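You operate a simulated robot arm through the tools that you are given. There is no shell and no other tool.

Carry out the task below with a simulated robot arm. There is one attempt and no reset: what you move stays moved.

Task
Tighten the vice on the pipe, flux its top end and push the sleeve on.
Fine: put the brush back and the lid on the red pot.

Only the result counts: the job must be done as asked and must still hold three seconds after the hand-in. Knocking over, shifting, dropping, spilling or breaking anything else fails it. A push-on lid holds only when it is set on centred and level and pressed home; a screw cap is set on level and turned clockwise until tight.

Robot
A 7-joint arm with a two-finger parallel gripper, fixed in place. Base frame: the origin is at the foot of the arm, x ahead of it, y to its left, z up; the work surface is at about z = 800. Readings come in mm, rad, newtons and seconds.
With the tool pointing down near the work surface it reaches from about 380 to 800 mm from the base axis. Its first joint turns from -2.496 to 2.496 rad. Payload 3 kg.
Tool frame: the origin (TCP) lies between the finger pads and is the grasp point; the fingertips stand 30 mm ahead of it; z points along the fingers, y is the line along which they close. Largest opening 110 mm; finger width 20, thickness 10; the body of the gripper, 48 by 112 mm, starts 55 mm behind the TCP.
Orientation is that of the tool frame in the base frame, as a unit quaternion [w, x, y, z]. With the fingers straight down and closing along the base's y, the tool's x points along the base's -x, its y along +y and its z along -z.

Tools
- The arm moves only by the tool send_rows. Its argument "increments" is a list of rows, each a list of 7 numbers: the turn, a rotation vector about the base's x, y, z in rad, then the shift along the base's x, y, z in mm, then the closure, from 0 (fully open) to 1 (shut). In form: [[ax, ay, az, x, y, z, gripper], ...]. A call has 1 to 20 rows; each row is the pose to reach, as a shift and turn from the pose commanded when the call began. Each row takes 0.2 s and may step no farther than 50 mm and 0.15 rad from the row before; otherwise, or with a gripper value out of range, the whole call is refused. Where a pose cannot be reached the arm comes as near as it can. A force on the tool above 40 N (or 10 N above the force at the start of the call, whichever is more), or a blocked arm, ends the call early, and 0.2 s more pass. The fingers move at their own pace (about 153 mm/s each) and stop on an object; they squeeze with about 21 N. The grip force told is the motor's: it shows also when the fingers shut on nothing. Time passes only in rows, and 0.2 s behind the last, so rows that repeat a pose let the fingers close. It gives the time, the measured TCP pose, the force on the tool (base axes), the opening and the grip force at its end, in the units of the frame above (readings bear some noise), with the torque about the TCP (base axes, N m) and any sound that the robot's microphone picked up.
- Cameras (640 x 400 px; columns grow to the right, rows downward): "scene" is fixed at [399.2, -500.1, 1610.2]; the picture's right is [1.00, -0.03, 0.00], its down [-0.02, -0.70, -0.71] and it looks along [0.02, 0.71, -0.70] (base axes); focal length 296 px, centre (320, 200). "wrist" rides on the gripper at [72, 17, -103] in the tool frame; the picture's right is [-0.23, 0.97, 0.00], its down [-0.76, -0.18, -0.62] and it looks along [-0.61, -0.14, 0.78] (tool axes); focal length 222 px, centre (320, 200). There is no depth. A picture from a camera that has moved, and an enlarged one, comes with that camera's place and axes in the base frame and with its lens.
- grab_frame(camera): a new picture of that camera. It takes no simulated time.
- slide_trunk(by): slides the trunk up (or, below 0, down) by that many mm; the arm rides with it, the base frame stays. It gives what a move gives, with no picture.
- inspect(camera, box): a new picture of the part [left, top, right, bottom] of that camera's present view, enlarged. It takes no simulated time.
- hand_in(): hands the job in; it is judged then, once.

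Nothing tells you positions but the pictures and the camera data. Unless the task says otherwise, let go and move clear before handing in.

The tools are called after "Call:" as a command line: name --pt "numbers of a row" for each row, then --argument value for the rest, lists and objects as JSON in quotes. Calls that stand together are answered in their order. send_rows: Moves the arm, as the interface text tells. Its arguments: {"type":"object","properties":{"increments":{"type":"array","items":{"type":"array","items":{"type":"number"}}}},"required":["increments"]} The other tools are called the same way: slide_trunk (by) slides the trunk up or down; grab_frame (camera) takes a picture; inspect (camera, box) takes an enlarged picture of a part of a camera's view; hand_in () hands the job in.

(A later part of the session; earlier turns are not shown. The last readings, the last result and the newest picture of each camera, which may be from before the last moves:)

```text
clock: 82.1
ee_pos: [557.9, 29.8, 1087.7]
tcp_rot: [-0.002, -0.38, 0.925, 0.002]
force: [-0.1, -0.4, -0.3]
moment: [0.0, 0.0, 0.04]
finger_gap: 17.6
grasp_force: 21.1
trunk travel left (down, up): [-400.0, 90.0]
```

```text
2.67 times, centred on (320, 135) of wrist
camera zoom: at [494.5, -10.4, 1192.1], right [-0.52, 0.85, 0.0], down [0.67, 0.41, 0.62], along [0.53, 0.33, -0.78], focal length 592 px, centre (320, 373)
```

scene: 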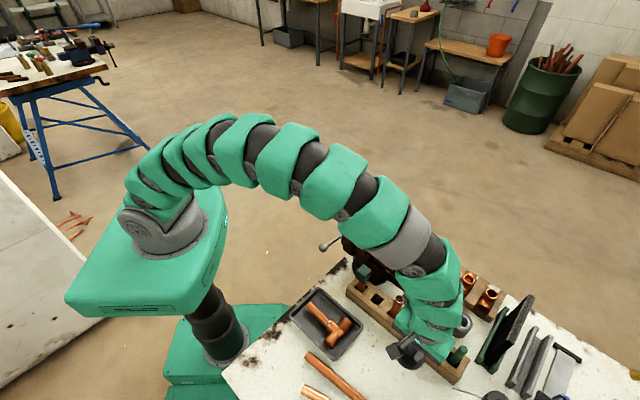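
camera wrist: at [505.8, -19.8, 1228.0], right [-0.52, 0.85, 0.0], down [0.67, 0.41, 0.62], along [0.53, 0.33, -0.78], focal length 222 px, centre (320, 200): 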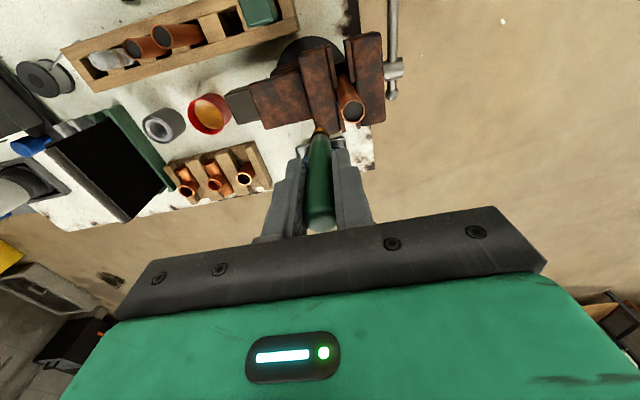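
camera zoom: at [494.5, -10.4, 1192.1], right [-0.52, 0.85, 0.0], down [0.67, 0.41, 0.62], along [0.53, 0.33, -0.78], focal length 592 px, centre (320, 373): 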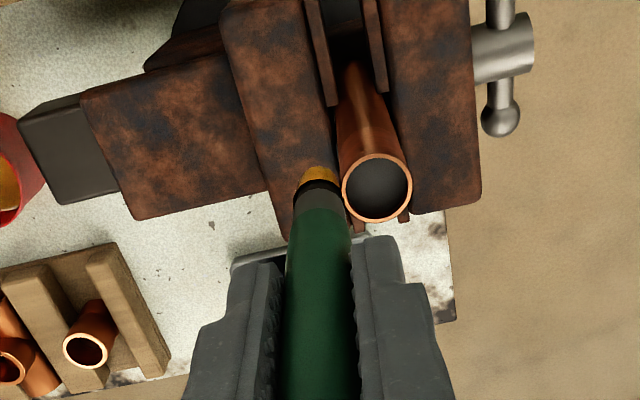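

Call:
send_rows --pt "0 0 0 -3.4 -2.6 0 1" --pt "0 0 0 -7.4 -4.3 0 1" --pt "0 0 0 -11.6 -4.9 0 1" --pt "0 0 0 -15.9 -4.3 0 1" --pt "0 0 0 -19.9 -2.7 0 1" --pt "0 0 0 -23.3 0 0 1" --pt "0 0 0 -26 3.4 0 1" --pt "0 0 0 -27.6 7.3 0 1" --pt "0 0 0 -28.2 11.6 0 1" --pt "0 0 0 -27.6 15.9 0 1" --pt "0 0 0 -26 19.8 0 1" --pt "0 0 0 -23.4 23.3 0 1"

Call:
inspect --camera "scene" --box '[345, 175, 405, 235]'

Call:
inspect --camera "wrist" --box '[260, 60, 380, 210]'

```text
clock: 84.7
ee_pos: [533.3, 52.6, 1088.2]
tcp_rot: [-0.002, -0.38, 0.925, 0.001]
force: [-2.3, 1.5, -0.6]
moment: [0.08, 0.2, -0.02]
finger_gap: 17.5
grasp_force: 20.8
trunk travel left (down, up): [-400.0, 90.0]
```

```text
6.67 times, centred on (375, 205) of scene
camera zoom: at [399.2, -500.1, 1610.2], right [1.0, -0.03, 0.0], down [-0.02, -0.7, -0.71], along [0.02, 0.71, -0.7], focal length 1976 px, centre (-47, 167)
```

zoom: 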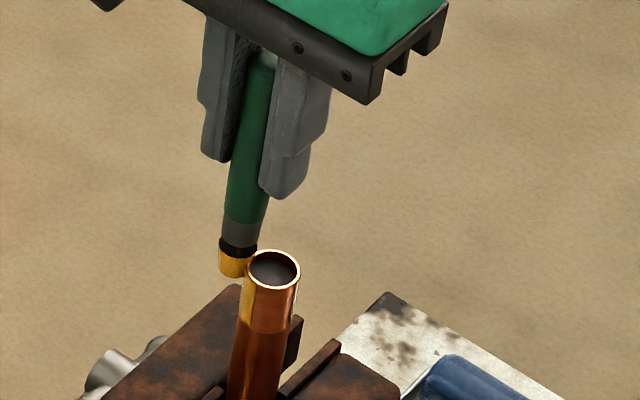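

```text
2.67 times, centred on (320, 135) of wrist
camera zoom: at [470.1, 13.3, 1192.5], right [-0.52, 0.85, 0.0], down [0.67, 0.41, 0.62], along [0.53, 0.33, -0.78], focal length 592 px, centre (320, 373)
```

zoom: 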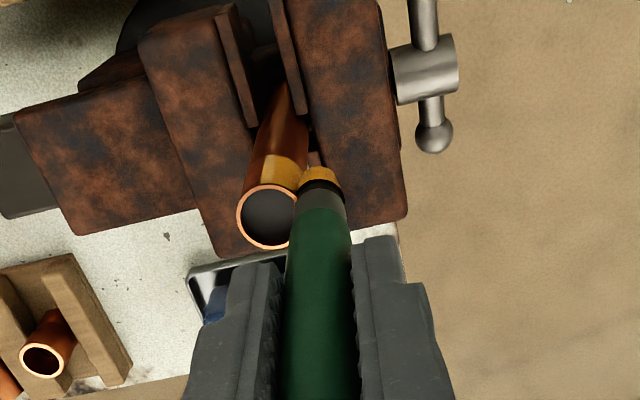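

Now a golden flux patch shows on the pipe, so sweeping in contact is what deposits it. I'll look closely at how far it extends.

Call:
inspect --camera "scene" --box '[360, 205, 384, 229]'

Call:
inspect --camera "wrist" --box '[280, 80, 340, 150]'

```text
16.00 times, centred on (372, 217) of scene
camera zoom: at [399.2, -500.1, 1610.2], right [1.0, -0.03, 0.0], down [-0.02, -0.7, -0.71], along [0.02, 0.71, -0.7], focal length 4741 px, centre (-512, -72)
```

zoom: 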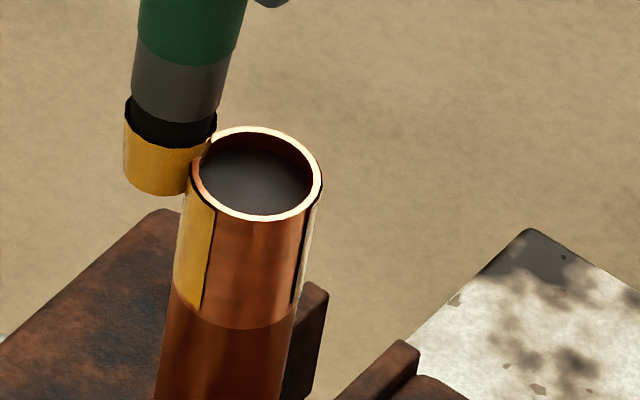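

```text
5.71 times, centred on (310, 115) of wrist
camera zoom: at [470.1, 13.3, 1192.5], right [-0.52, 0.85, 0.0], down [0.67, 0.41, 0.62], along [0.53, 0.33, -0.78], focal length 1269 px, centre (377, 686)
```

zoom: 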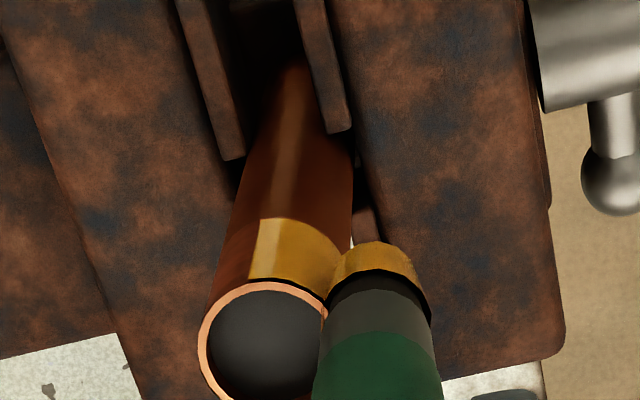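

Flux covers everything except the side facing the scene camera. I'll go around outside and sweep that front sector with slightly firmer contact.

Call:
send_rows --pt "0 0 0 -3.9 3.9 0 1" --pt "0 0 0 -10.3 -11.6 0 1" --pt "0 0 0 -3.8 -27.2 0 1" --pt "0 0 0 11.7 -33.6 0 1" --pt "0 0 0 24.4 -29.6 0 1" --pt "0 0 0 20.4 -24 0 1" --pt "0 0 0 18.6 -25 0 1" --pt "0 0 0 16.9 -25.9 0 1" --pt "0 0 0 15 -26.3 0 1" --pt "0 0 0 13.1 -26.7 0 1" --pt "0 0 0 11.1 -26.7 0 1" --pt "0 0 0 9.1 -26.6 0 1" --pt "0 0 0 7.2 -26 0 1" --pt "0 0 0 5.3 -25.4 0 1" --pt "0 0 0 2 -23.3 0 1" --pt "0 0 0 -0.7 -20.4 0 1" --pt "0 0 0 -10 -22 0 1"

Call:
inspect --camera "scene" --box '[345, 175, 405, 235]'

Call:
inspect --camera "wrist" --box '[260, 60, 380, 210]'

```text
clock: 88.3
ee_pos: [524.1, 30.5, 1088.2]
tcp_rot: [-0.001, -0.38, 0.925, 0.002]
force: [0.5, 0.0, -0.3]
moment: [-0.01, -0.02, -0.02]
finger_gap: 17.8
grasp_force: 21.2
trunk travel left (down, up): [-400.0, 90.0]
```

```text
6.67 times, centred on (375, 205) of scene
camera zoom: at [399.2, -500.1, 1610.2], right [1.0, -0.03, 0.0], down [-0.02, -0.7, -0.71], along [0.02, 0.71, -0.7], focal length 1976 px, centre (-47, 167)
```

zoom: 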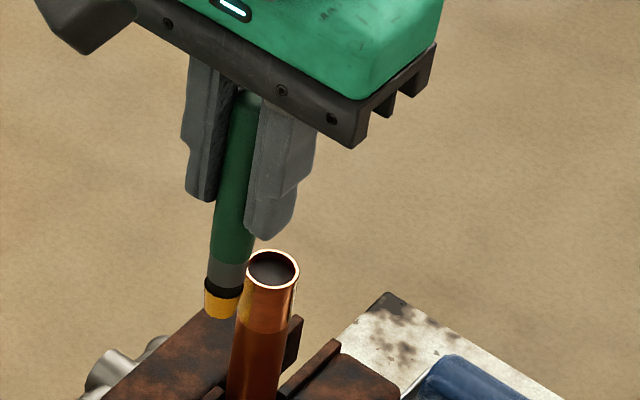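

```text
2.67 times, centred on (320, 135) of wrist
camera zoom: at [461.3, -8.5, 1192.5], right [-0.52, 0.85, 0.0], down [0.67, 0.41, 0.62], along [0.53, 0.33, -0.78], focal length 592 px, centre (320, 373)
```

zoom: 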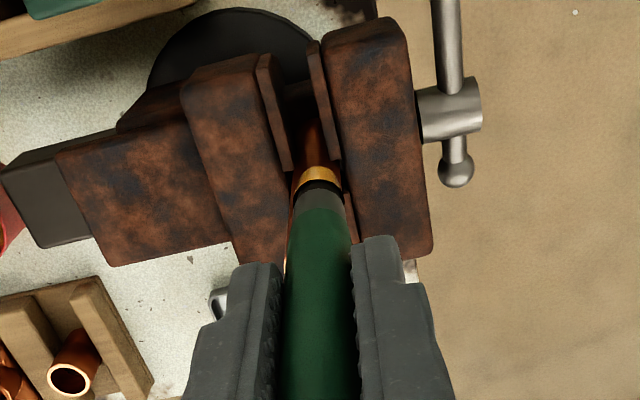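

Call:
inspect --camera "scene" --box '[360, 205, 384, 229]'

```text
16.00 times, centred on (372, 217) of scene
camera zoom: at [399.2, -500.1, 1610.2], right [1.0, -0.03, 0.0], down [-0.02, -0.7, -0.71], along [0.02, 0.71, -0.7], focal length 4741 px, centre (-512, -72)
```

zoom: 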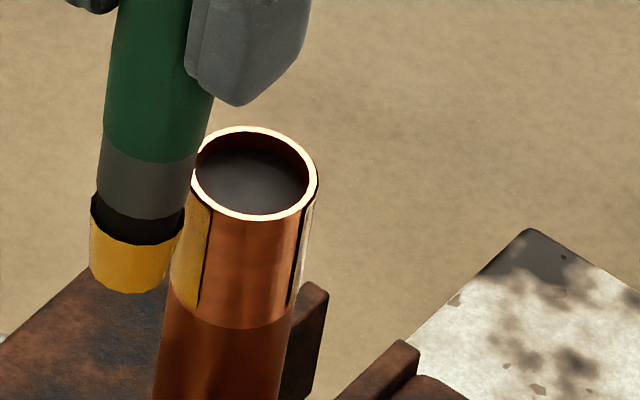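

The front sector is still bare, so the pipe must sit slightly farther from me there. I'll approach straight from the front and feel for contact.

Call:
send_rows --pt "0 0 0 8 -12 0 1" --pt "0 0 0 21.7 -12 0 1" --pt "0 0 0 21.7 -8 0 1" --pt "0 0 0 21.7 -6 0 1" --pt "0 0 0 21.7 -5 0 1" --pt "0 0 0 21.7 -4 0 1"

Call:
inspect --camera "scene" --box '[355, 190, 395, 230]'

Call:
inspect --camera "wrist" --box '[270, 70, 370, 180]'

```text
clock: 89.7
ee_pos: [546.4, 26.4, 1088.3]
tcp_rot: [-0.001, -0.379, 0.925, 0.001]
force: [-0.1, -2.0, 0.6]
moment: [-0.15, -0.02, -0.01]
finger_gap: 17.5
grasp_force: 20.7
trunk travel left (down, up): [-400.0, 90.0]
```

```text
10.00 times, centred on (375, 210) of scene
camera zoom: at [399.2, -500.1, 1610.2], right [1.0, -0.03, 0.0], down [-0.02, -0.7, -0.71], along [0.02, 0.71, -0.7], focal length 2963 px, centre (-230, 100)
```

zoom: 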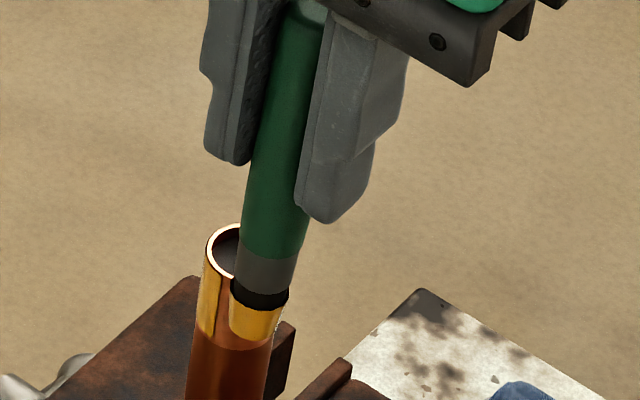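

```text
3.64 times, centred on (320, 125) of wrist
camera zoom: at [483.3, -13.0, 1192.1], right [-0.52, 0.85, 0.0], down [0.67, 0.41, 0.62], along [0.53, 0.33, -0.78], focal length 808 px, centre (320, 473)
```

zoom: 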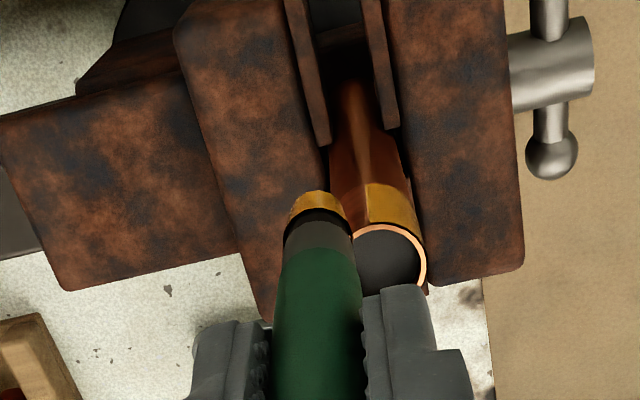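

I have contact at the front. I'll sweep right and then left along this sector with steady light pressure.

Call:
send_rows --pt "0 0 0 0 0.6 0 1" --pt "0 0 0 1.9 0.6 0 1" --pt "0 0 0 3.7 1.0 0 1" --pt "0 0 0 5.5 1.6 0 1" --pt "0 0 0 7.2 2.4 0 1" --pt "0 0 0 8.6 3.4 0 1" --pt "0 0 0 7.2 2.4 0 1" --pt "0 0 0 5.5 1.6 0 1" --pt "0 0 0 3.7 1.0 0 1" --pt "0 0 0 1.9 0.6 0 1" --pt "0 0 0 0 0.5 0 1" --pt "0 0 0 -1.9 0.6 0 1" --pt "0 0 0 -3.7 0.9 0 1" --pt "0 0 0 -5.5 1.5 0 1" --pt "0 0 0 -7.1 2.3 0 1" --pt "0 0 0 -8.7 3.4 0 1" --pt "0 0 0 -10.1 4.6 0 1" --pt "0 0 0 -11.7 6.4 0 1" --pt "0 0 0 -20 3 0 1"

Call:
inspect --camera "scene" --box '[355, 190, 395, 230]'

Call:
inspect --camera "wrist" --box '[260, 60, 380, 210]'

```text
clock: 93.7
ee_pos: [527.7, 29.4, 1088.0]
tcp_rot: [-0.001, -0.379, 0.925, 0.002]
force: [0.6, -0.8, -0.4]
moment: [0.01, -0.03, 0.01]
finger_gap: 17.5
grasp_force: 21.3
trunk travel left (down, up): [-400.0, 90.0]
```

```text
10.00 times, centred on (375, 210) of scene
camera zoom: at [399.2, -500.1, 1610.2], right [1.0, -0.03, 0.0], down [-0.02, -0.7, -0.71], along [0.02, 0.71, -0.7], focal length 2963 px, centre (-230, 100)
```

zoom: 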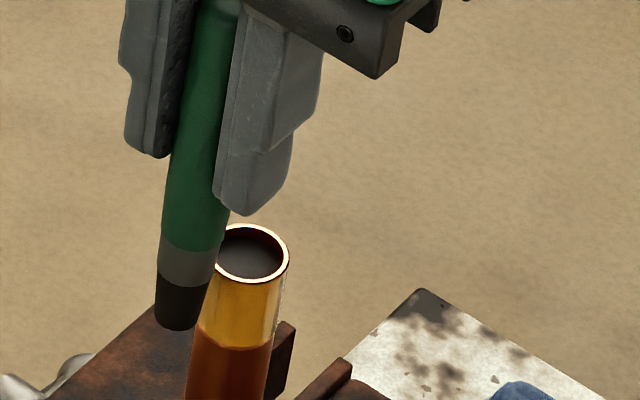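

```text
2.67 times, centred on (320, 135) of wrist
camera zoom: at [463.0, -9.9, 1192.2], right [-0.52, 0.85, 0.0], down [0.67, 0.41, 0.62], along [0.53, 0.33, -0.78], focal length 592 px, centre (320, 373)
```

zoom: 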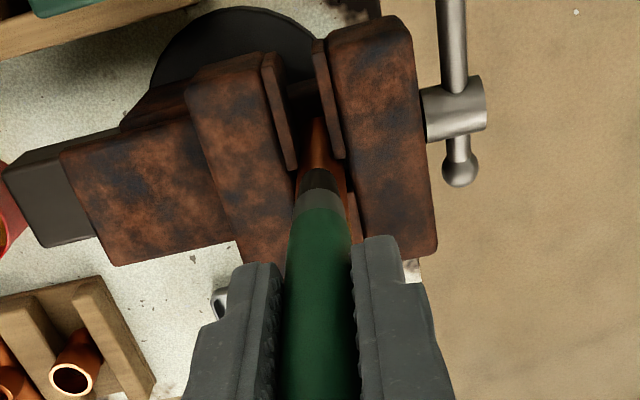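

The band is now golden and the brush has given up its flux. I'll check the hidden far side by moving beyond the pipe and tilting the camera back at it.

Call:
send_rows --pt "0 0 0 -3 0 20 1" --pt "0 0 0 0 10 40 1" --pt "0 0 0 35 40 45 1" --pt "-0.07 0.07 0 65 65 45 1" --pt "-0.14 0.14 0 95 90 45 1" --pt "-0.2 0.2 0 95 90 45 1" --pt "-0.25 0.25 0 95 90 45 1" --pt "-0.25 0.25 0 95 90 45 1"

Call:
grab_frame --camera "wrist"

Call:
inspect --camera "wrist" --box '[250, 0, 390, 140]'

Call:
inspect --camera "scene" --box '[355, 200, 389, 230]'

```text
clock: 95.5
ee_pos: [622.2, 119.5, 1132.7]
tcp_rot: [-0.165, -0.373, 0.91, -0.067]
force: [0.6, -0.5, -1.3]
moment: [0.02, -0.05, 0.01]
finger_gap: 17.6
grasp_force: 21.1
trunk travel left (down, up): [-400.0, 90.0]
```

```text
taken
camera wrist: at [587.2, 108.4, 1255.6], right [-0.53, 0.84, -0.08], down [0.79, 0.53, 0.32], along [0.31, 0.11, -0.95], focal length 222 px, centre (320, 200)
```

wrist: 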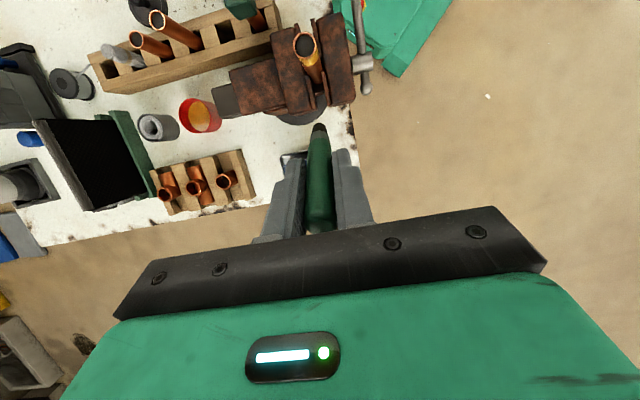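

```text
2.86 times, centred on (320, 70) of wrist
camera zoom: at [587.2, 108.4, 1255.6], right [-0.53, 0.84, -0.08], down [0.79, 0.53, 0.32], along [0.31, 0.11, -0.95], focal length 635 px, centre (320, 571)
```

zoom: 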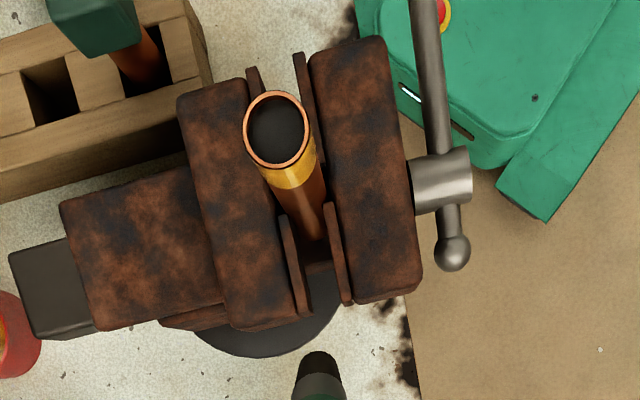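

```text
13.33 times, centred on (372, 215) of scene
camera zoom: at [399.2, -500.1, 1610.2], right [1.0, -0.03, 0.0], down [-0.02, -0.7, -0.71], along [0.02, 0.71, -0.7], focal length 3951 px, centre (-373, 0)
```

zoom: 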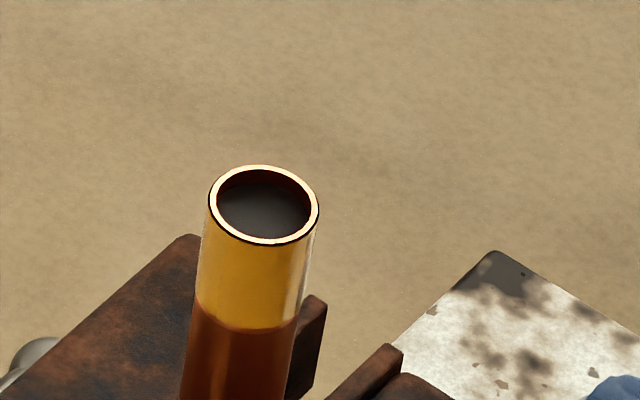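

Flux covers the pipe end all round. Now I'll take the brush back to slot 6, straightening the tool with a small correction for the brush's lean in the hand.

Call:
send_rows --pt "0.07 -0.07 0 12 -40 0 1" --pt "0.14 -0.14 0 24 -80 0 1" --pt "0.21 -0.21 0 36 -122 0 1" --pt "0.27 -0.27 0 46 -164 0 1" --pt "0.289 -0.289 0 56 -208 -10 1" --pt "0.289 -0.289 0 66 -252 -20 1" --pt "0.289 -0.289 0 76 -296 -40 1" --pt "0.289 -0.289 0 86 -340 -60 1" --pt "0.289 -0.289 0 95 -376 -90 1" --pt "0.289 -0.289 0 97 -395 -110 1" --pt "0.289 -0.289 0 97 -395 -110 1"

Call:
grab_frame --camera "wrist"

Call:
inspect --camera "wrist" --box '[250, 60, 390, 200]'

Call:
inspect --camera "scene" --box '[410, 290, 510, 390]'

```text
clock: 97.9
ee_pos: [718.9, -276.1, 1023.9]
tcp_rot: [0.024, -0.378, 0.925, 0.012]
force: [-0.3, 0.1, 0.1]
moment: [0.0, 0.01, -0.01]
finger_gap: 17.8
grasp_force: 21.2
trunk travel left (down, up): [-400.0, 90.0]
```

```text
taken
camera wrist: at [651.6, -319.0, 1123.9], right [-0.52, 0.85, 0.02], down [0.64, 0.38, 0.66], along [0.56, 0.36, -0.75], focal length 222 px, centre (320, 200)
```

wrist: 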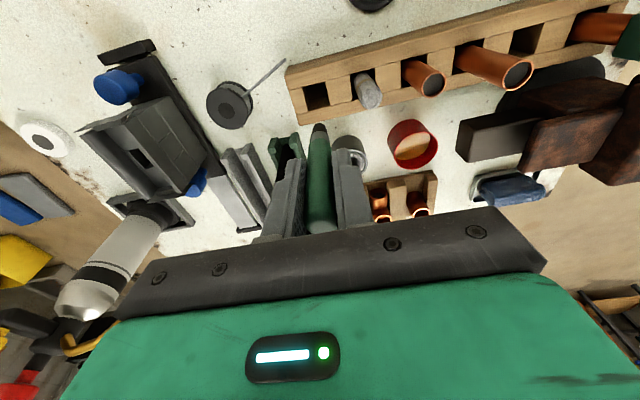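

```text
2.86 times, centred on (320, 130) of wrist
camera zoom: at [651.6, -319.0, 1123.9], right [-0.52, 0.85, 0.02], down [0.64, 0.38, 0.66], along [0.56, 0.36, -0.75], focal length 635 px, centre (320, 400)
```

zoom: 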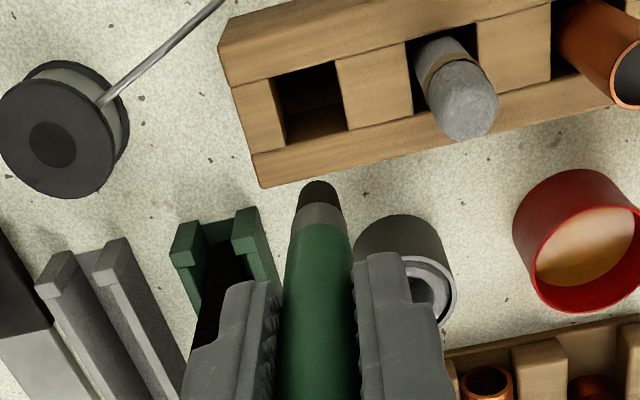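

```text
4.00 times, centred on (460, 340) of scene
camera zoom: at [399.2, -500.1, 1610.2], right [1.0, -0.03, 0.0], down [-0.02, -0.7, -0.71], along [0.02, 0.71, -0.7], focal length 1185 px, centre (-240, -360)
```

zoom: 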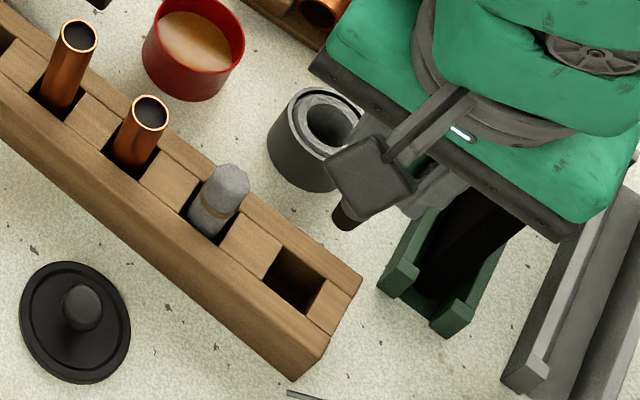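

The slot opening (about 27 mm square) is almost under the tip. I'll lower to just above the rack and check the alignment before inserting.

Call:
send_rows --pt "0 0 0 0.5 0 -30 1" --pt "0 0 0 1 0 -60 1" --pt "0 0 0 1 0 -72 1" --pt "0 0 0 1 0 -72 1"

Call:
inspect --camera "wrist" --box '[250, 80, 390, 220]'

Call:
inspect --camera "scene" --box '[420, 300, 500, 380]'

```text
clock: 98.9
ee_pos: [720.2, -274.5, 950.5]
tcp_rot: [0.024, -0.379, 0.925, 0.012]
force: [-0.5, 0.1, -0.4]
moment: [0.01, -0.02, -0.04]
finger_gap: 17.5
grasp_force: 21.1
trunk travel left (down, up): [-400.0, 90.0]
```

```text
2.86 times, centred on (320, 150) of wrist
camera zoom: at [653.1, -318.8, 1051.1], right [-0.52, 0.85, 0.02], down [0.64, 0.38, 0.66], along [0.56, 0.36, -0.75], focal length 635 px, centre (320, 343)
```

zoom: 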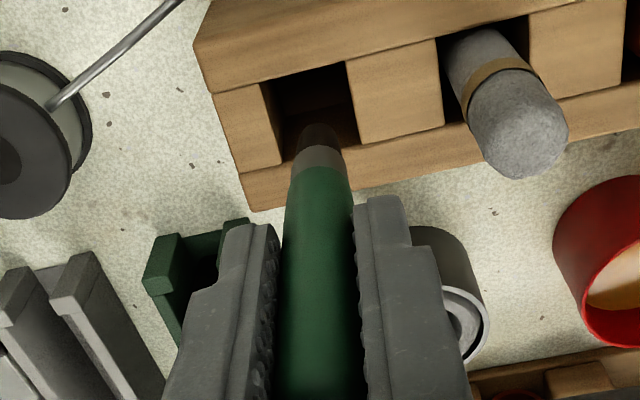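

```text
5.00 times, centred on (460, 340) of scene
camera zoom: at [399.2, -500.1, 1610.2], right [1.0, -0.03, 0.0], down [-0.02, -0.7, -0.71], along [0.02, 0.71, -0.7], focal length 1482 px, centre (-380, -500)
```

zoom: 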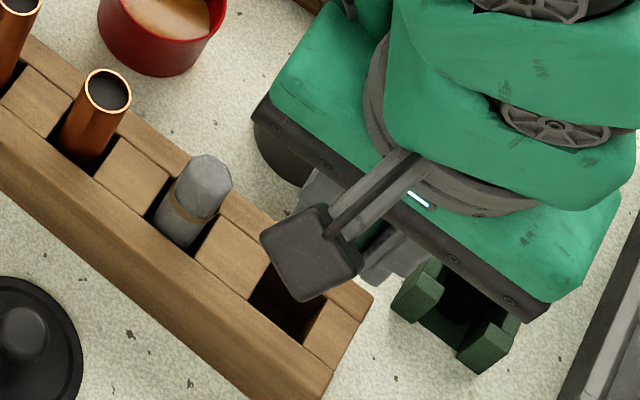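

The tip is over the opening. I'll nudge it toward the slot centre and insert.

Call:
send_rows --pt "0 0 0 1.5 -0.5 -5 1" --pt "0 0 0 1.5 -0.5 -20 1" --pt "0 0 0 1.5 -0.5 -35 1" --pt "0 0 0 1.5 -0.5 -48 1" --pt "0 0 0 1.5 -0.5 -54 1" --pt "0 0 0 1.5 -0.5 -54 1"

Call:
inspect --camera "wrist" --box '[250, 80, 390, 240]'

```text
clock: 100.3
ee_pos: [720.6, -275.8, 897.6]
tcp_rot: [0.024, -0.38, 0.925, 0.011]
force: [0.2, 0.0, 0.7]
moment: [-0.01, 0.0, 0.02]
finger_gap: 17.6
grasp_force: 21.0
trunk travel left (down, up): [-400.0, 90.0]
```

```text
2.50 times, centred on (320, 160) of wrist
camera zoom: at [653.8, -319.9, 997.4], right [-0.52, 0.85, 0.02], down [0.64, 0.38, 0.66], along [0.56, 0.36, -0.75], focal length 555 px, centre (320, 300)
```

zoom: 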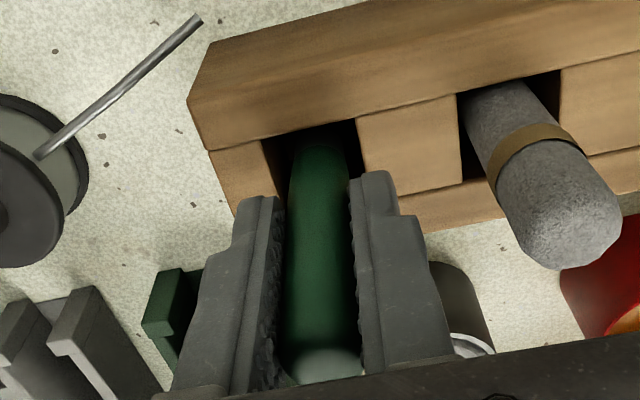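

The brush is in its slot. I'll lower in small steps until it touches bottom.

Call:
send_rows --pt "0 0 0 0 0 -1.5 1" --pt "0 0 0 0 0 -3 1" --pt "0 0 0 0 0 -4.5 1" --pt "0 0 0 0 0 -4.5 1"

```text
clock: 101.3
ee_pos: [719.6, -275.5, 894.2]
tcp_rot: [0.024, -0.379, 0.925, 0.01]
force: [0.8, -0.5, 16.0]
moment: [-0.06, -0.13, -0.01]
finger_gap: 17.6
grasp_force: 20.8
trunk travel left (down, up): [-400.0, 90.0]
```

It's touching bottom. I'll ease off, open and rise clear.

Call:
send_rows --pt "0 0 0 0 0 1.5 1" --pt "0 0 0 0 0 1.5 0.8" --pt "0 0 0 0 0 1.5 0.6" --pt "0 0 0 0 0 1.5 0.6" --pt "0 0 0 0 0 30 0.6" --pt "0 0 0 0 0 70 0.6" --pt "-0.039 0.039 0 0 0 110 0.6" --pt "-0.039 0.039 0 0 0 130 0.6" --pt "-0.039 0.039 0 0 0 130 0.6"

Call:
grab_frame --camera "wrist"

Call:
inspect --camera "scene" --box '[400, 250, 520, 390]'

```text
clock: 103.3
ee_pos: [720.5, -275.8, 1022.3]
tcp_rot: [-0.002, -0.38, 0.925, 0.001]
force: [-0.2, -0.2, -0.3]
moment: [0.01, 0.01, 0.04]
finger_gap: 44.1
grasp_force: 0.2
trunk travel left (down, up): [-400.0, 90.0]
```

```text
taken
camera wrist: at [657.8, -315.7, 1126.0], right [-0.52, 0.85, 0.0], down [0.67, 0.41, 0.62], along [0.53, 0.33, -0.78], focal length 222 px, centre (320, 200)
```

wrist: 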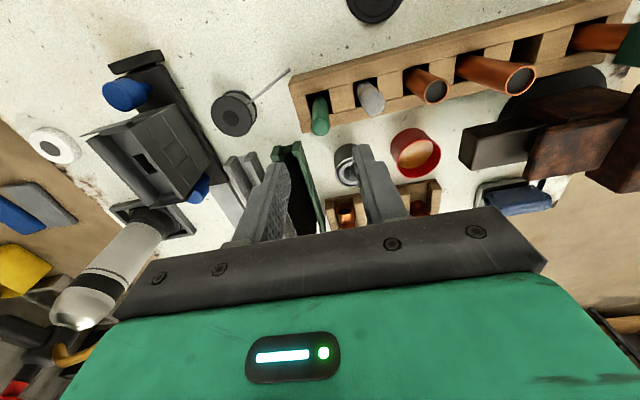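

```text
2.86 times, centred on (460, 320) of scene
camera zoom: at [399.2, -500.1, 1610.2], right [1.0, -0.03, 0.0], down [-0.02, -0.7, -0.71], along [0.02, 0.71, -0.7], focal length 847 px, centre (-80, -143)
```

zoom: 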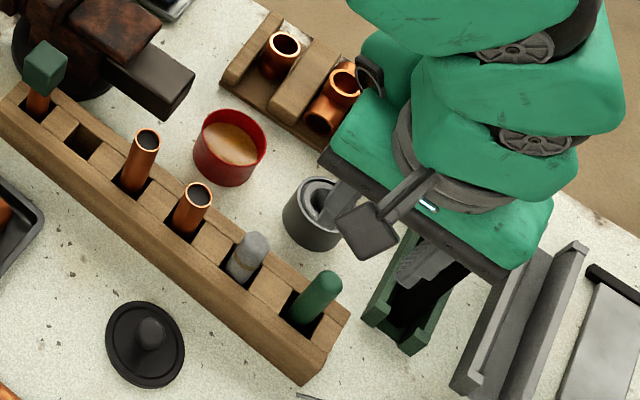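

The brush is back in its slot. Next I'll fetch the lid, moving above it to check its position.

Call:
send_rows --pt "0 0 0 -40 -2 0 0.6" --pt "0 0 0 -82 -4 -20 0.6" --pt "0 0 0 -122 -6 -50 0.55" --pt "0 0 0 -122 -6 -80 0.55" --pt "0 0 0 -122 -6 -100 0.55" --pt "0 0 0 -122 -6 -100 0.55"

Call:
inspect --camera "wrist" --box '[240, 80, 400, 240]'

```text
clock: 104.7
ee_pos: [599.0, -281.0, 922.6]
tcp_rot: [-0.002, -0.38, 0.925, 0.001]
force: [-0.6, -0.5, -0.4]
moment: [0.0, 0.0, -0.01]
finger_gap: 49.5
grasp_force: 0.0
trunk travel left (down, up): [-400.0, 90.0]
```

```text
2.50 times, centred on (320, 160) of wrist
camera zoom: at [536.0, -321.8, 1026.3], right [-0.52, 0.85, 0.0], down [0.67, 0.41, 0.62], along [0.53, 0.33, -0.78], focal length 555 px, centre (320, 300)
```

zoom: 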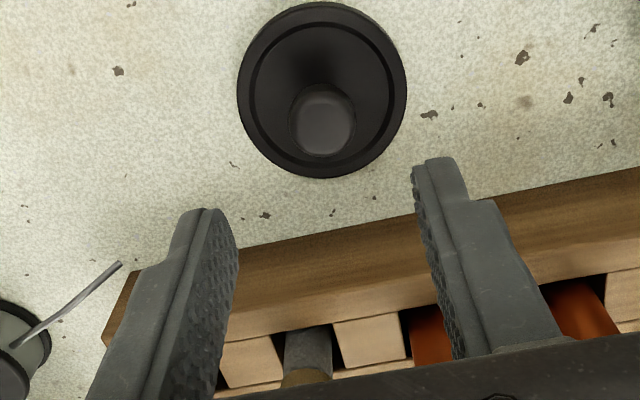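

The knob is right below at about (599, -281). Lowering and gripping it.

Call:
send_rows --pt "0 0 0 0 0 -40 0.55" --pt "0 0 0 0 0 -72 0.55" --pt "0 0 0 0 0 -79 0.55" --pt "0 0 0 0 0 -79 0.55" --pt "0 0 0 0 0 -79 0.8" --pt "0 0 0 0 0 -79 1" --pt "0 0 0 0 0 -79 1"

Call:
send_rows --pt "0 0 0 0 0 15 1" --pt "0 0 0 0 0 50 1" --pt "0 0 0 0 0 95 1" --pt "0 0 0 0 0 130 1" --pt "0 0 0 0 0 130 1"

Call:
inspect --camera "wrist" --box '[240, 80, 400, 240]'

Call:
inspect --camera "scene" --box '[370, 260, 490, 390]'

```text
clock: 106.3
ee_pos: [596.5, -282.4, 841.4]
tcp_rot: [-0.002, -0.38, 0.925, 0.001]
force: [0.3, 0.6, 1.5]
moment: [0.01, 0.0, 0.0]
finger_gap: 21.3
grasp_force: 21.1
trunk travel left (down, up): [-400.0, 90.0]
```

```text
clock: 107.5
ee_pos: [598.0, -280.2, 972.1]
tcp_rot: [-0.002, -0.379, 0.925, 0.0]
force: [-0.3, 1.1, -0.3]
moment: [-0.02, 0.02, -0.01]
finger_gap: 21.4
grasp_force: 20.8
trunk travel left (down, up): [-400.0, 90.0]
```

```text
2.50 times, centred on (320, 160) of wrist
camera zoom: at [534.2, -319.6, 1076.5], right [-0.52, 0.85, 0.0], down [0.67, 0.41, 0.62], along [0.53, 0.33, -0.78], focal length 555 px, centre (320, 300)
```

zoom: 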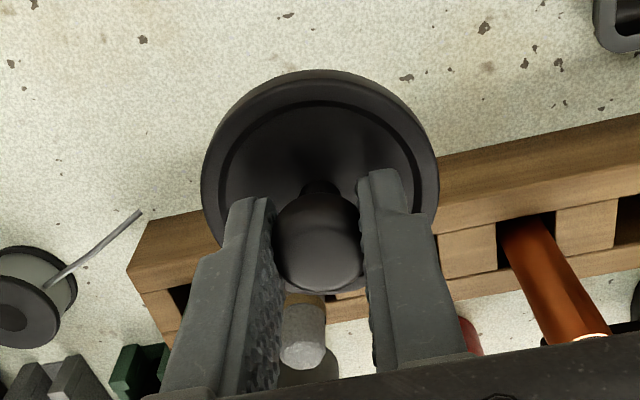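

```text
3.08 times, centred on (430, 325) of scene
camera zoom: at [399.2, -500.1, 1610.2], right [1.0, -0.03, 0.0], down [-0.02, -0.7, -0.71], along [0.02, 0.71, -0.7], focal length 912 px, centre (-18, -185)
```

zoom: 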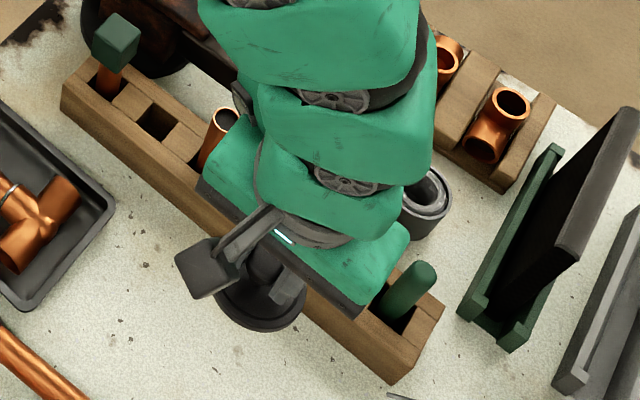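

The lid is held level. I'll carry it over to the pot and stop above it to check the alignment.

Call:
send_rows --pt "0 0 0 0 0 30 1" --pt "0 0 0 24 34 30 1" --pt "0 0 0 48 70 30 1" --pt "0 0 0 72 105 30 1" --pt "0 0 0 96 138 30 1" --pt "0 0 0 113.5 162.5 30 1" --pt "0 0 0 113.5 162.5 0 1" --pt "0 0 0 113.5 162.5 -20 1" --pt "0 0 0 113.5 162.5 -20 1"

Call:
inspect --camera "wrist" --box '[240, 60, 400, 220]'

Call:
inspect --camera "scene" --box '[390, 240, 490, 330]'

```text
clock: 109.5
ee_pos: [712.4, -120.8, 954.3]
tcp_rot: [-0.002, -0.379, 0.925, 0.001]
force: [-0.1, 0.0, 0.7]
moment: [0.0, -0.02, 0.0]
finger_gap: 21.2
grasp_force: 20.8
trunk travel left (down, up): [-400.0, 90.0]
```

```text
2.50 times, centred on (320, 140) of wrist
camera zoom: at [648.7, -160.2, 1058.9], right [-0.52, 0.85, 0.0], down [0.67, 0.41, 0.62], along [0.53, 0.33, -0.78], focal length 555 px, centre (320, 350)
```

zoom: 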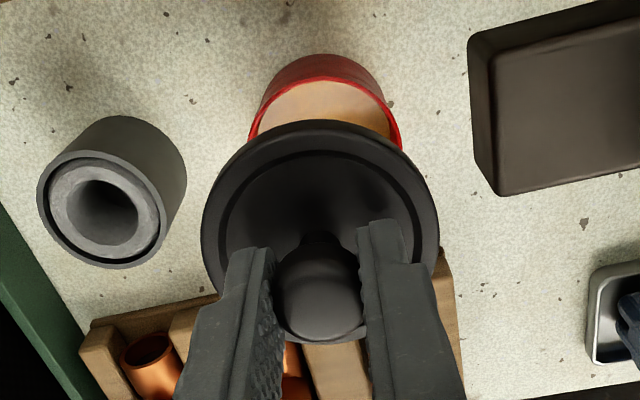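

```text
4.44 times, centred on (440, 285) of scene
camera zoom: at [399.2, -500.1, 1610.2], right [1.0, -0.03, 0.0], down [-0.02, -0.7, -0.71], along [0.02, 0.71, -0.7], focal length 1317 px, centre (-213, -178)
```

zoom: 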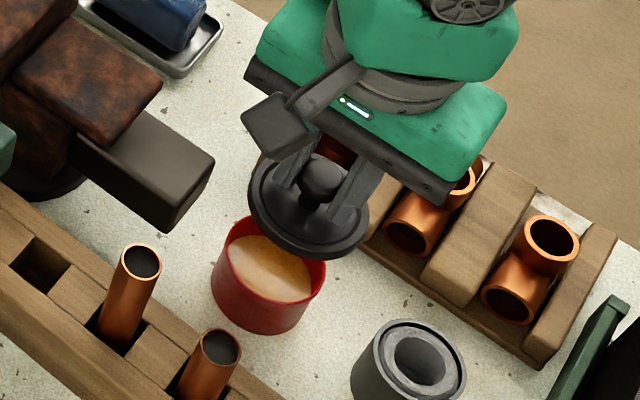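

The lid is above the pot and a couple of millimetres off. I'll correct that and lower to just above the rim.

Call:
send_rows --pt "0 0 0 0.4 1.9 -20 1" --pt "0 0 0 0.4 1.9 -45 1" --pt "0 0 0 0.4 1.9 -58 1" --pt "0 0 0 0.4 1.9 -58 1"

Call:
inspect --camera "wrist" --box '[250, 80, 390, 220]'

Call:
inspect --camera "scene" --box '[405, 260, 465, 320]'

```text
clock: 110.5
ee_pos: [712.1, -118.6, 895.5]
tcp_rot: [-0.001, -0.38, 0.925, 0.001]
force: [0.0, -0.5, -0.3]
moment: [0.03, -0.01, 0.0]
finger_gap: 21.4
grasp_force: 20.7
trunk travel left (down, up): [-400.0, 90.0]
```

```text
2.86 times, centred on (320, 150) of wrist
camera zoom: at [649.4, -158.0, 999.6], right [-0.52, 0.85, 0.0], down [0.67, 0.41, 0.62], along [0.53, 0.33, -0.78], focal length 635 px, centre (320, 343)
```

zoom: 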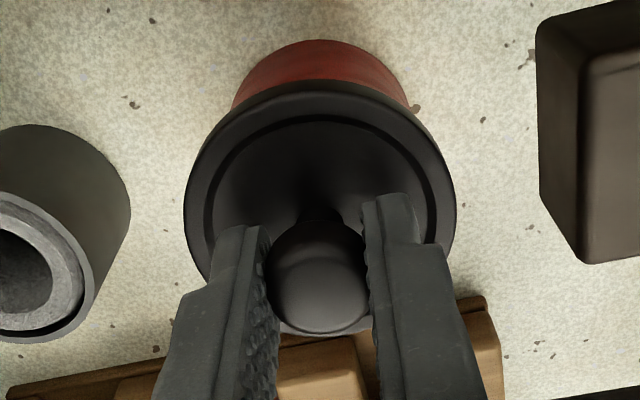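

```text
6.67 times, centred on (435, 290) of scene
camera zoom: at [399.2, -500.1, 1610.2], right [1.0, -0.03, 0.0], down [-0.02, -0.7, -0.71], along [0.02, 0.71, -0.7], focal length 1976 px, centre (-447, -400)
```

zoom: 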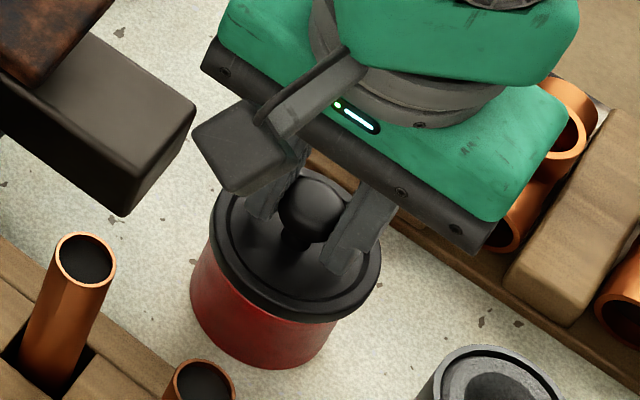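

Aligned as far as I can see. Lowering gently onto the rim.

Call:
send_rows --pt "0 0 0 0 0 -3 1" --pt "0 0 0 0 0 -6 1" --pt "0 0 0 0 0 -9 1" --pt "0 0 0 0 0 -11 1" --pt "0 0 0 0 0 -11 1"

Call:
inspect --camera "scene" --box '[405, 260, 465, 320]'

```text
clock: 111.7
ee_pos: [712.2, -117.1, 884.2]
tcp_rot: [-0.002, -0.38, 0.925, 0.001]
force: [-0.5, -0.3, 0.2]
moment: [-0.03, -0.02, 0.01]
finger_gap: 21.4
grasp_force: 20.7
trunk travel left (down, up): [-400.0, 90.0]
```

```text
6.67 times, centred on (435, 290) of scene
camera zoom: at [399.2, -500.1, 1610.2], right [1.0, -0.03, 0.0], down [-0.02, -0.7, -0.71], along [0.02, 0.71, -0.7], focal length 1976 px, centre (-447, -400)
```

zoom: 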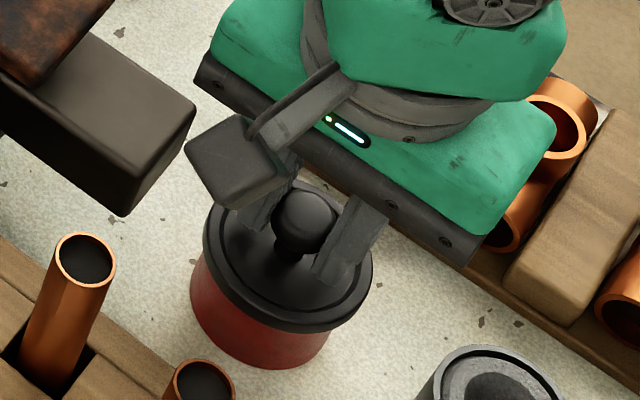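

Call:
send_rows --pt "0 0 0 0 0 -1.5 1" --pt "0 0 0 0 0 -3 1" --pt "0 0 0 0 0 -4.5 1" --pt "0 0 0 0 0 -4.5 1"

```text
clock: 112.7
ee_pos: [712.7, -116.5, 881.9]
tcp_rot: [0.0, -0.379, 0.925, 0.0]
force: [4.6, -5.0, 21.5]
moment: [-0.1, -0.12, -0.01]
finger_gap: 21.7
grasp_force: 21.0
trunk travel left (down, up): [-400.0, 90.0]
heard: snap
```

A snap was heard as the lid went home. I'll press a touch more to be sure, then look.

Call:
send_rows --pt "0 0 0 0 0 -1 1" --pt "0 0 0 0 0 -2 1" --pt "0 0 0 0 0 -2 1"

Call:
inspect --camera "scene" --box '[405, 260, 465, 320]'

Call:
inspect --camera "wrist" --box '[250, 80, 390, 220]'

```text
clock: 113.7
ee_pos: [714.0, -116.7, 879.8]
tcp_rot: [0.0, -0.379, 0.925, 0.001]
force: [-0.2, 0.5, 3.4]
moment: [0.08, 0.09, 0.0]
finger_gap: 21.5
grasp_force: 21.3
trunk travel left (down, up): [-400.0, 90.0]
heard: snap
stopped in row 3: the force on the tool passed its limit at 41 N (the readings are from after the stop); the commanded pose is now the measured one
```

```text
6.67 times, centred on (435, 290) of scene
camera zoom: at [399.2, -500.1, 1610.2], right [1.0, -0.03, 0.0], down [-0.02, -0.7, -0.71], along [0.02, 0.71, -0.7], focal length 1976 px, centre (-447, -400)
```

zoom: 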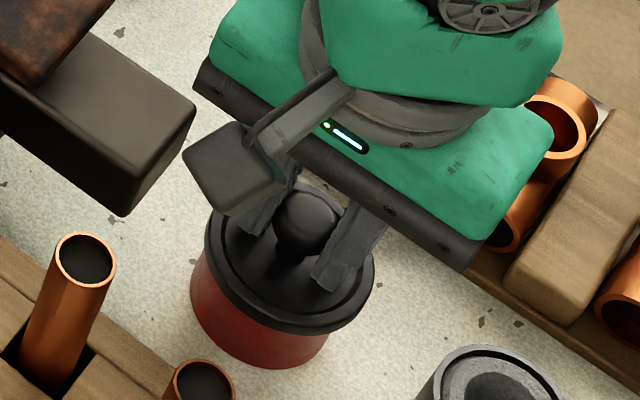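

```text
2.86 times, centred on (320, 150) of wrist
camera zoom: at [649.9, -157.1, 984.3], right [-0.52, 0.85, 0.0], down [0.67, 0.41, 0.62], along [0.53, 0.33, -0.78], focal length 635 px, centre (320, 343)
```

zoom: 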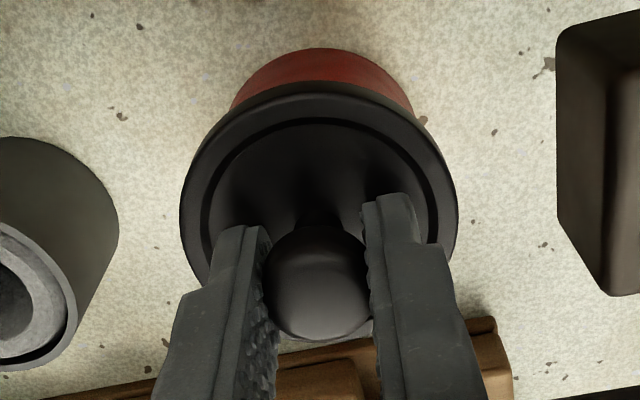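

The lid looks seated as it was at the start. I'll open, rise a little and compare it closely.

Call:
send_rows --pt "0 0 0 0 0 0.5 0.9" --pt "0 0 0 0 0 0.5 0.7" --pt "0 0 0 0 0 0.5 0.55" --pt "0 0 0 0 0 0.5 0.55" --pt "0 0 0 0 0 25 0.55" --pt "0 0 0 0 0 60 0.55" --pt "0 0 0 0 0 60 0.55"

Call:
inspect --camera "scene" --box '[405, 260, 465, 320]'

Call:
inspect --camera "wrist" --box '[250, 80, 390, 220]'

```text
clock: 115.3
ee_pos: [712.9, -117.7, 940.9]
tcp_rot: [0.001, -0.38, 0.925, 0.001]
force: [0.1, 0.3, -0.3]
moment: [-0.02, -0.01, 0.0]
finger_gap: 49.5
grasp_force: 0.1
trunk travel left (down, up): [-400.0, 90.0]
heard: snap
```

```text
6.67 times, centred on (435, 290) of scene
camera zoom: at [399.2, -500.1, 1610.2], right [1.0, -0.03, 0.0], down [-0.02, -0.7, -0.71], along [0.02, 0.71, -0.7], focal length 1976 px, centre (-447, -400)
```

zoom: 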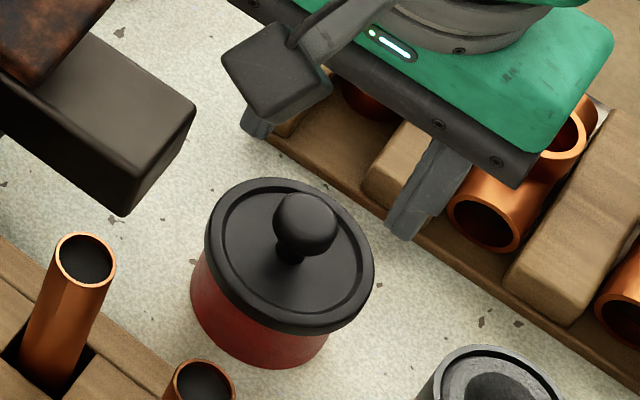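

```text
2.86 times, centred on (320, 150) of wrist
camera zoom: at [649.3, -156.6, 1043.7], right [-0.52, 0.85, 0.0], down [0.67, 0.41, 0.62], along [0.53, 0.33, -0.78], focal length 635 px, centre (320, 343)
```

zoom: 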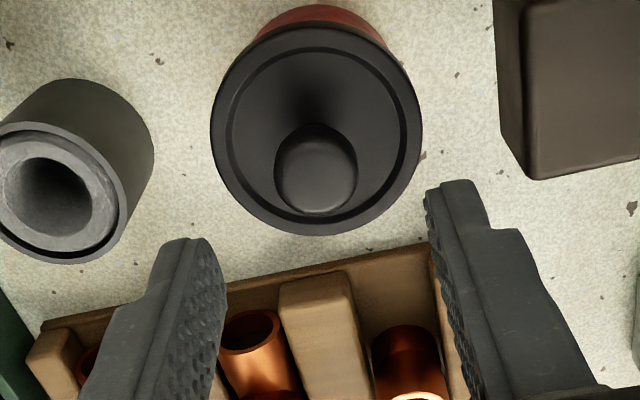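

I heard another snap on release. To be sure the lid is home I'll close the fingers and press straight down on the knob's centre.

Call:
send_rows --pt "0 0 0 0 0 0 0.8" --pt "0 0 0 0 0 0 1" --pt "0 0 0 0 0 -12 1" --pt "0 0 0 0 0 -20 1" --pt "0 0 0 0 0 -24 1" --pt "0 0 0 0 0 -26 1" --pt "0 0 0 0 0 -28 1"

Call:
inspect --camera "scene" --box '[405, 260, 465, 320]'

```text
clock: 116.9
ee_pos: [713.5, -117.3, 911.3]
tcp_rot: [0.0, -0.38, 0.925, 0.0]
force: [-0.2, 0.2, 0.9]
moment: [0.03, -0.02, -0.03]
finger_gap: 0.1
grasp_force: 21.2
trunk travel left (down, up): [-400.0, 90.0]
```

```text
6.67 times, centred on (435, 290) of scene
camera zoom: at [399.2, -500.1, 1610.2], right [1.0, -0.03, 0.0], down [-0.02, -0.7, -0.71], along [0.02, 0.71, -0.7], focal length 1976 px, centre (-447, -400)
```

zoom: 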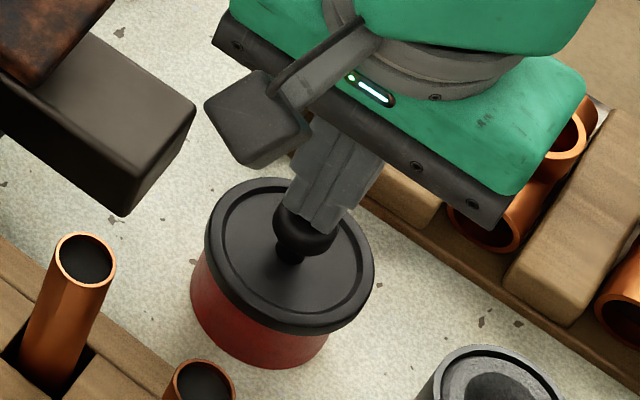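

Call:
send_rows --pt "0 0 0 0 0 -1.5 1" --pt "0 0 0 0 0 -3 1" --pt "0 0 0 0 0 -4.5 1" --pt "0 0 0 0 0 -4.5 1"

```text
clock: 117.9
ee_pos: [714.3, -117.2, 907.8]
tcp_rot: [0.002, -0.38, 0.925, 0.0]
force: [0.1, 0.8, 11.6]
moment: [0.02, -0.03, -0.03]
finger_gap: 0.2
grasp_force: 20.8
trunk travel left (down, up): [-400.0, 90.0]
```

Call:
send_rows --pt "0 0 0 0 0 -1 1" --pt "0 0 0 0 0 -2 1" --pt "0 0 0 0 0 -3 1" --pt "0 0 0 0 0 -3 1"

Call:
inspect --camera "scene" --box '[405, 260, 465, 320]'

```text
clock: 119.0
ee_pos: [714.0, -116.7, 907.6]
tcp_rot: [0.003, -0.38, 0.925, -0.002]
force: [-5.4, 1.2, 16.2]
moment: [0.08, 0.16, -0.02]
finger_gap: 0.0
grasp_force: 20.8
trunk travel left (down, up): [-400.0, 90.0]
stopped in row 4: the force on the tool passed its limit at 41 N (the readings are from after the stop); the commanded pose is now the measured one
```

```text
6.67 times, centred on (435, 290) of scene
camera zoom: at [399.2, -500.1, 1610.2], right [1.0, -0.03, 0.0], down [-0.02, -0.7, -0.71], along [0.02, 0.71, -0.7], focal length 1976 px, centre (-447, -400)
```

zoom: 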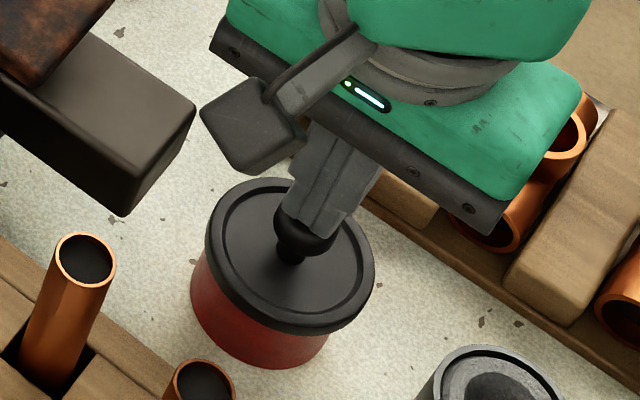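

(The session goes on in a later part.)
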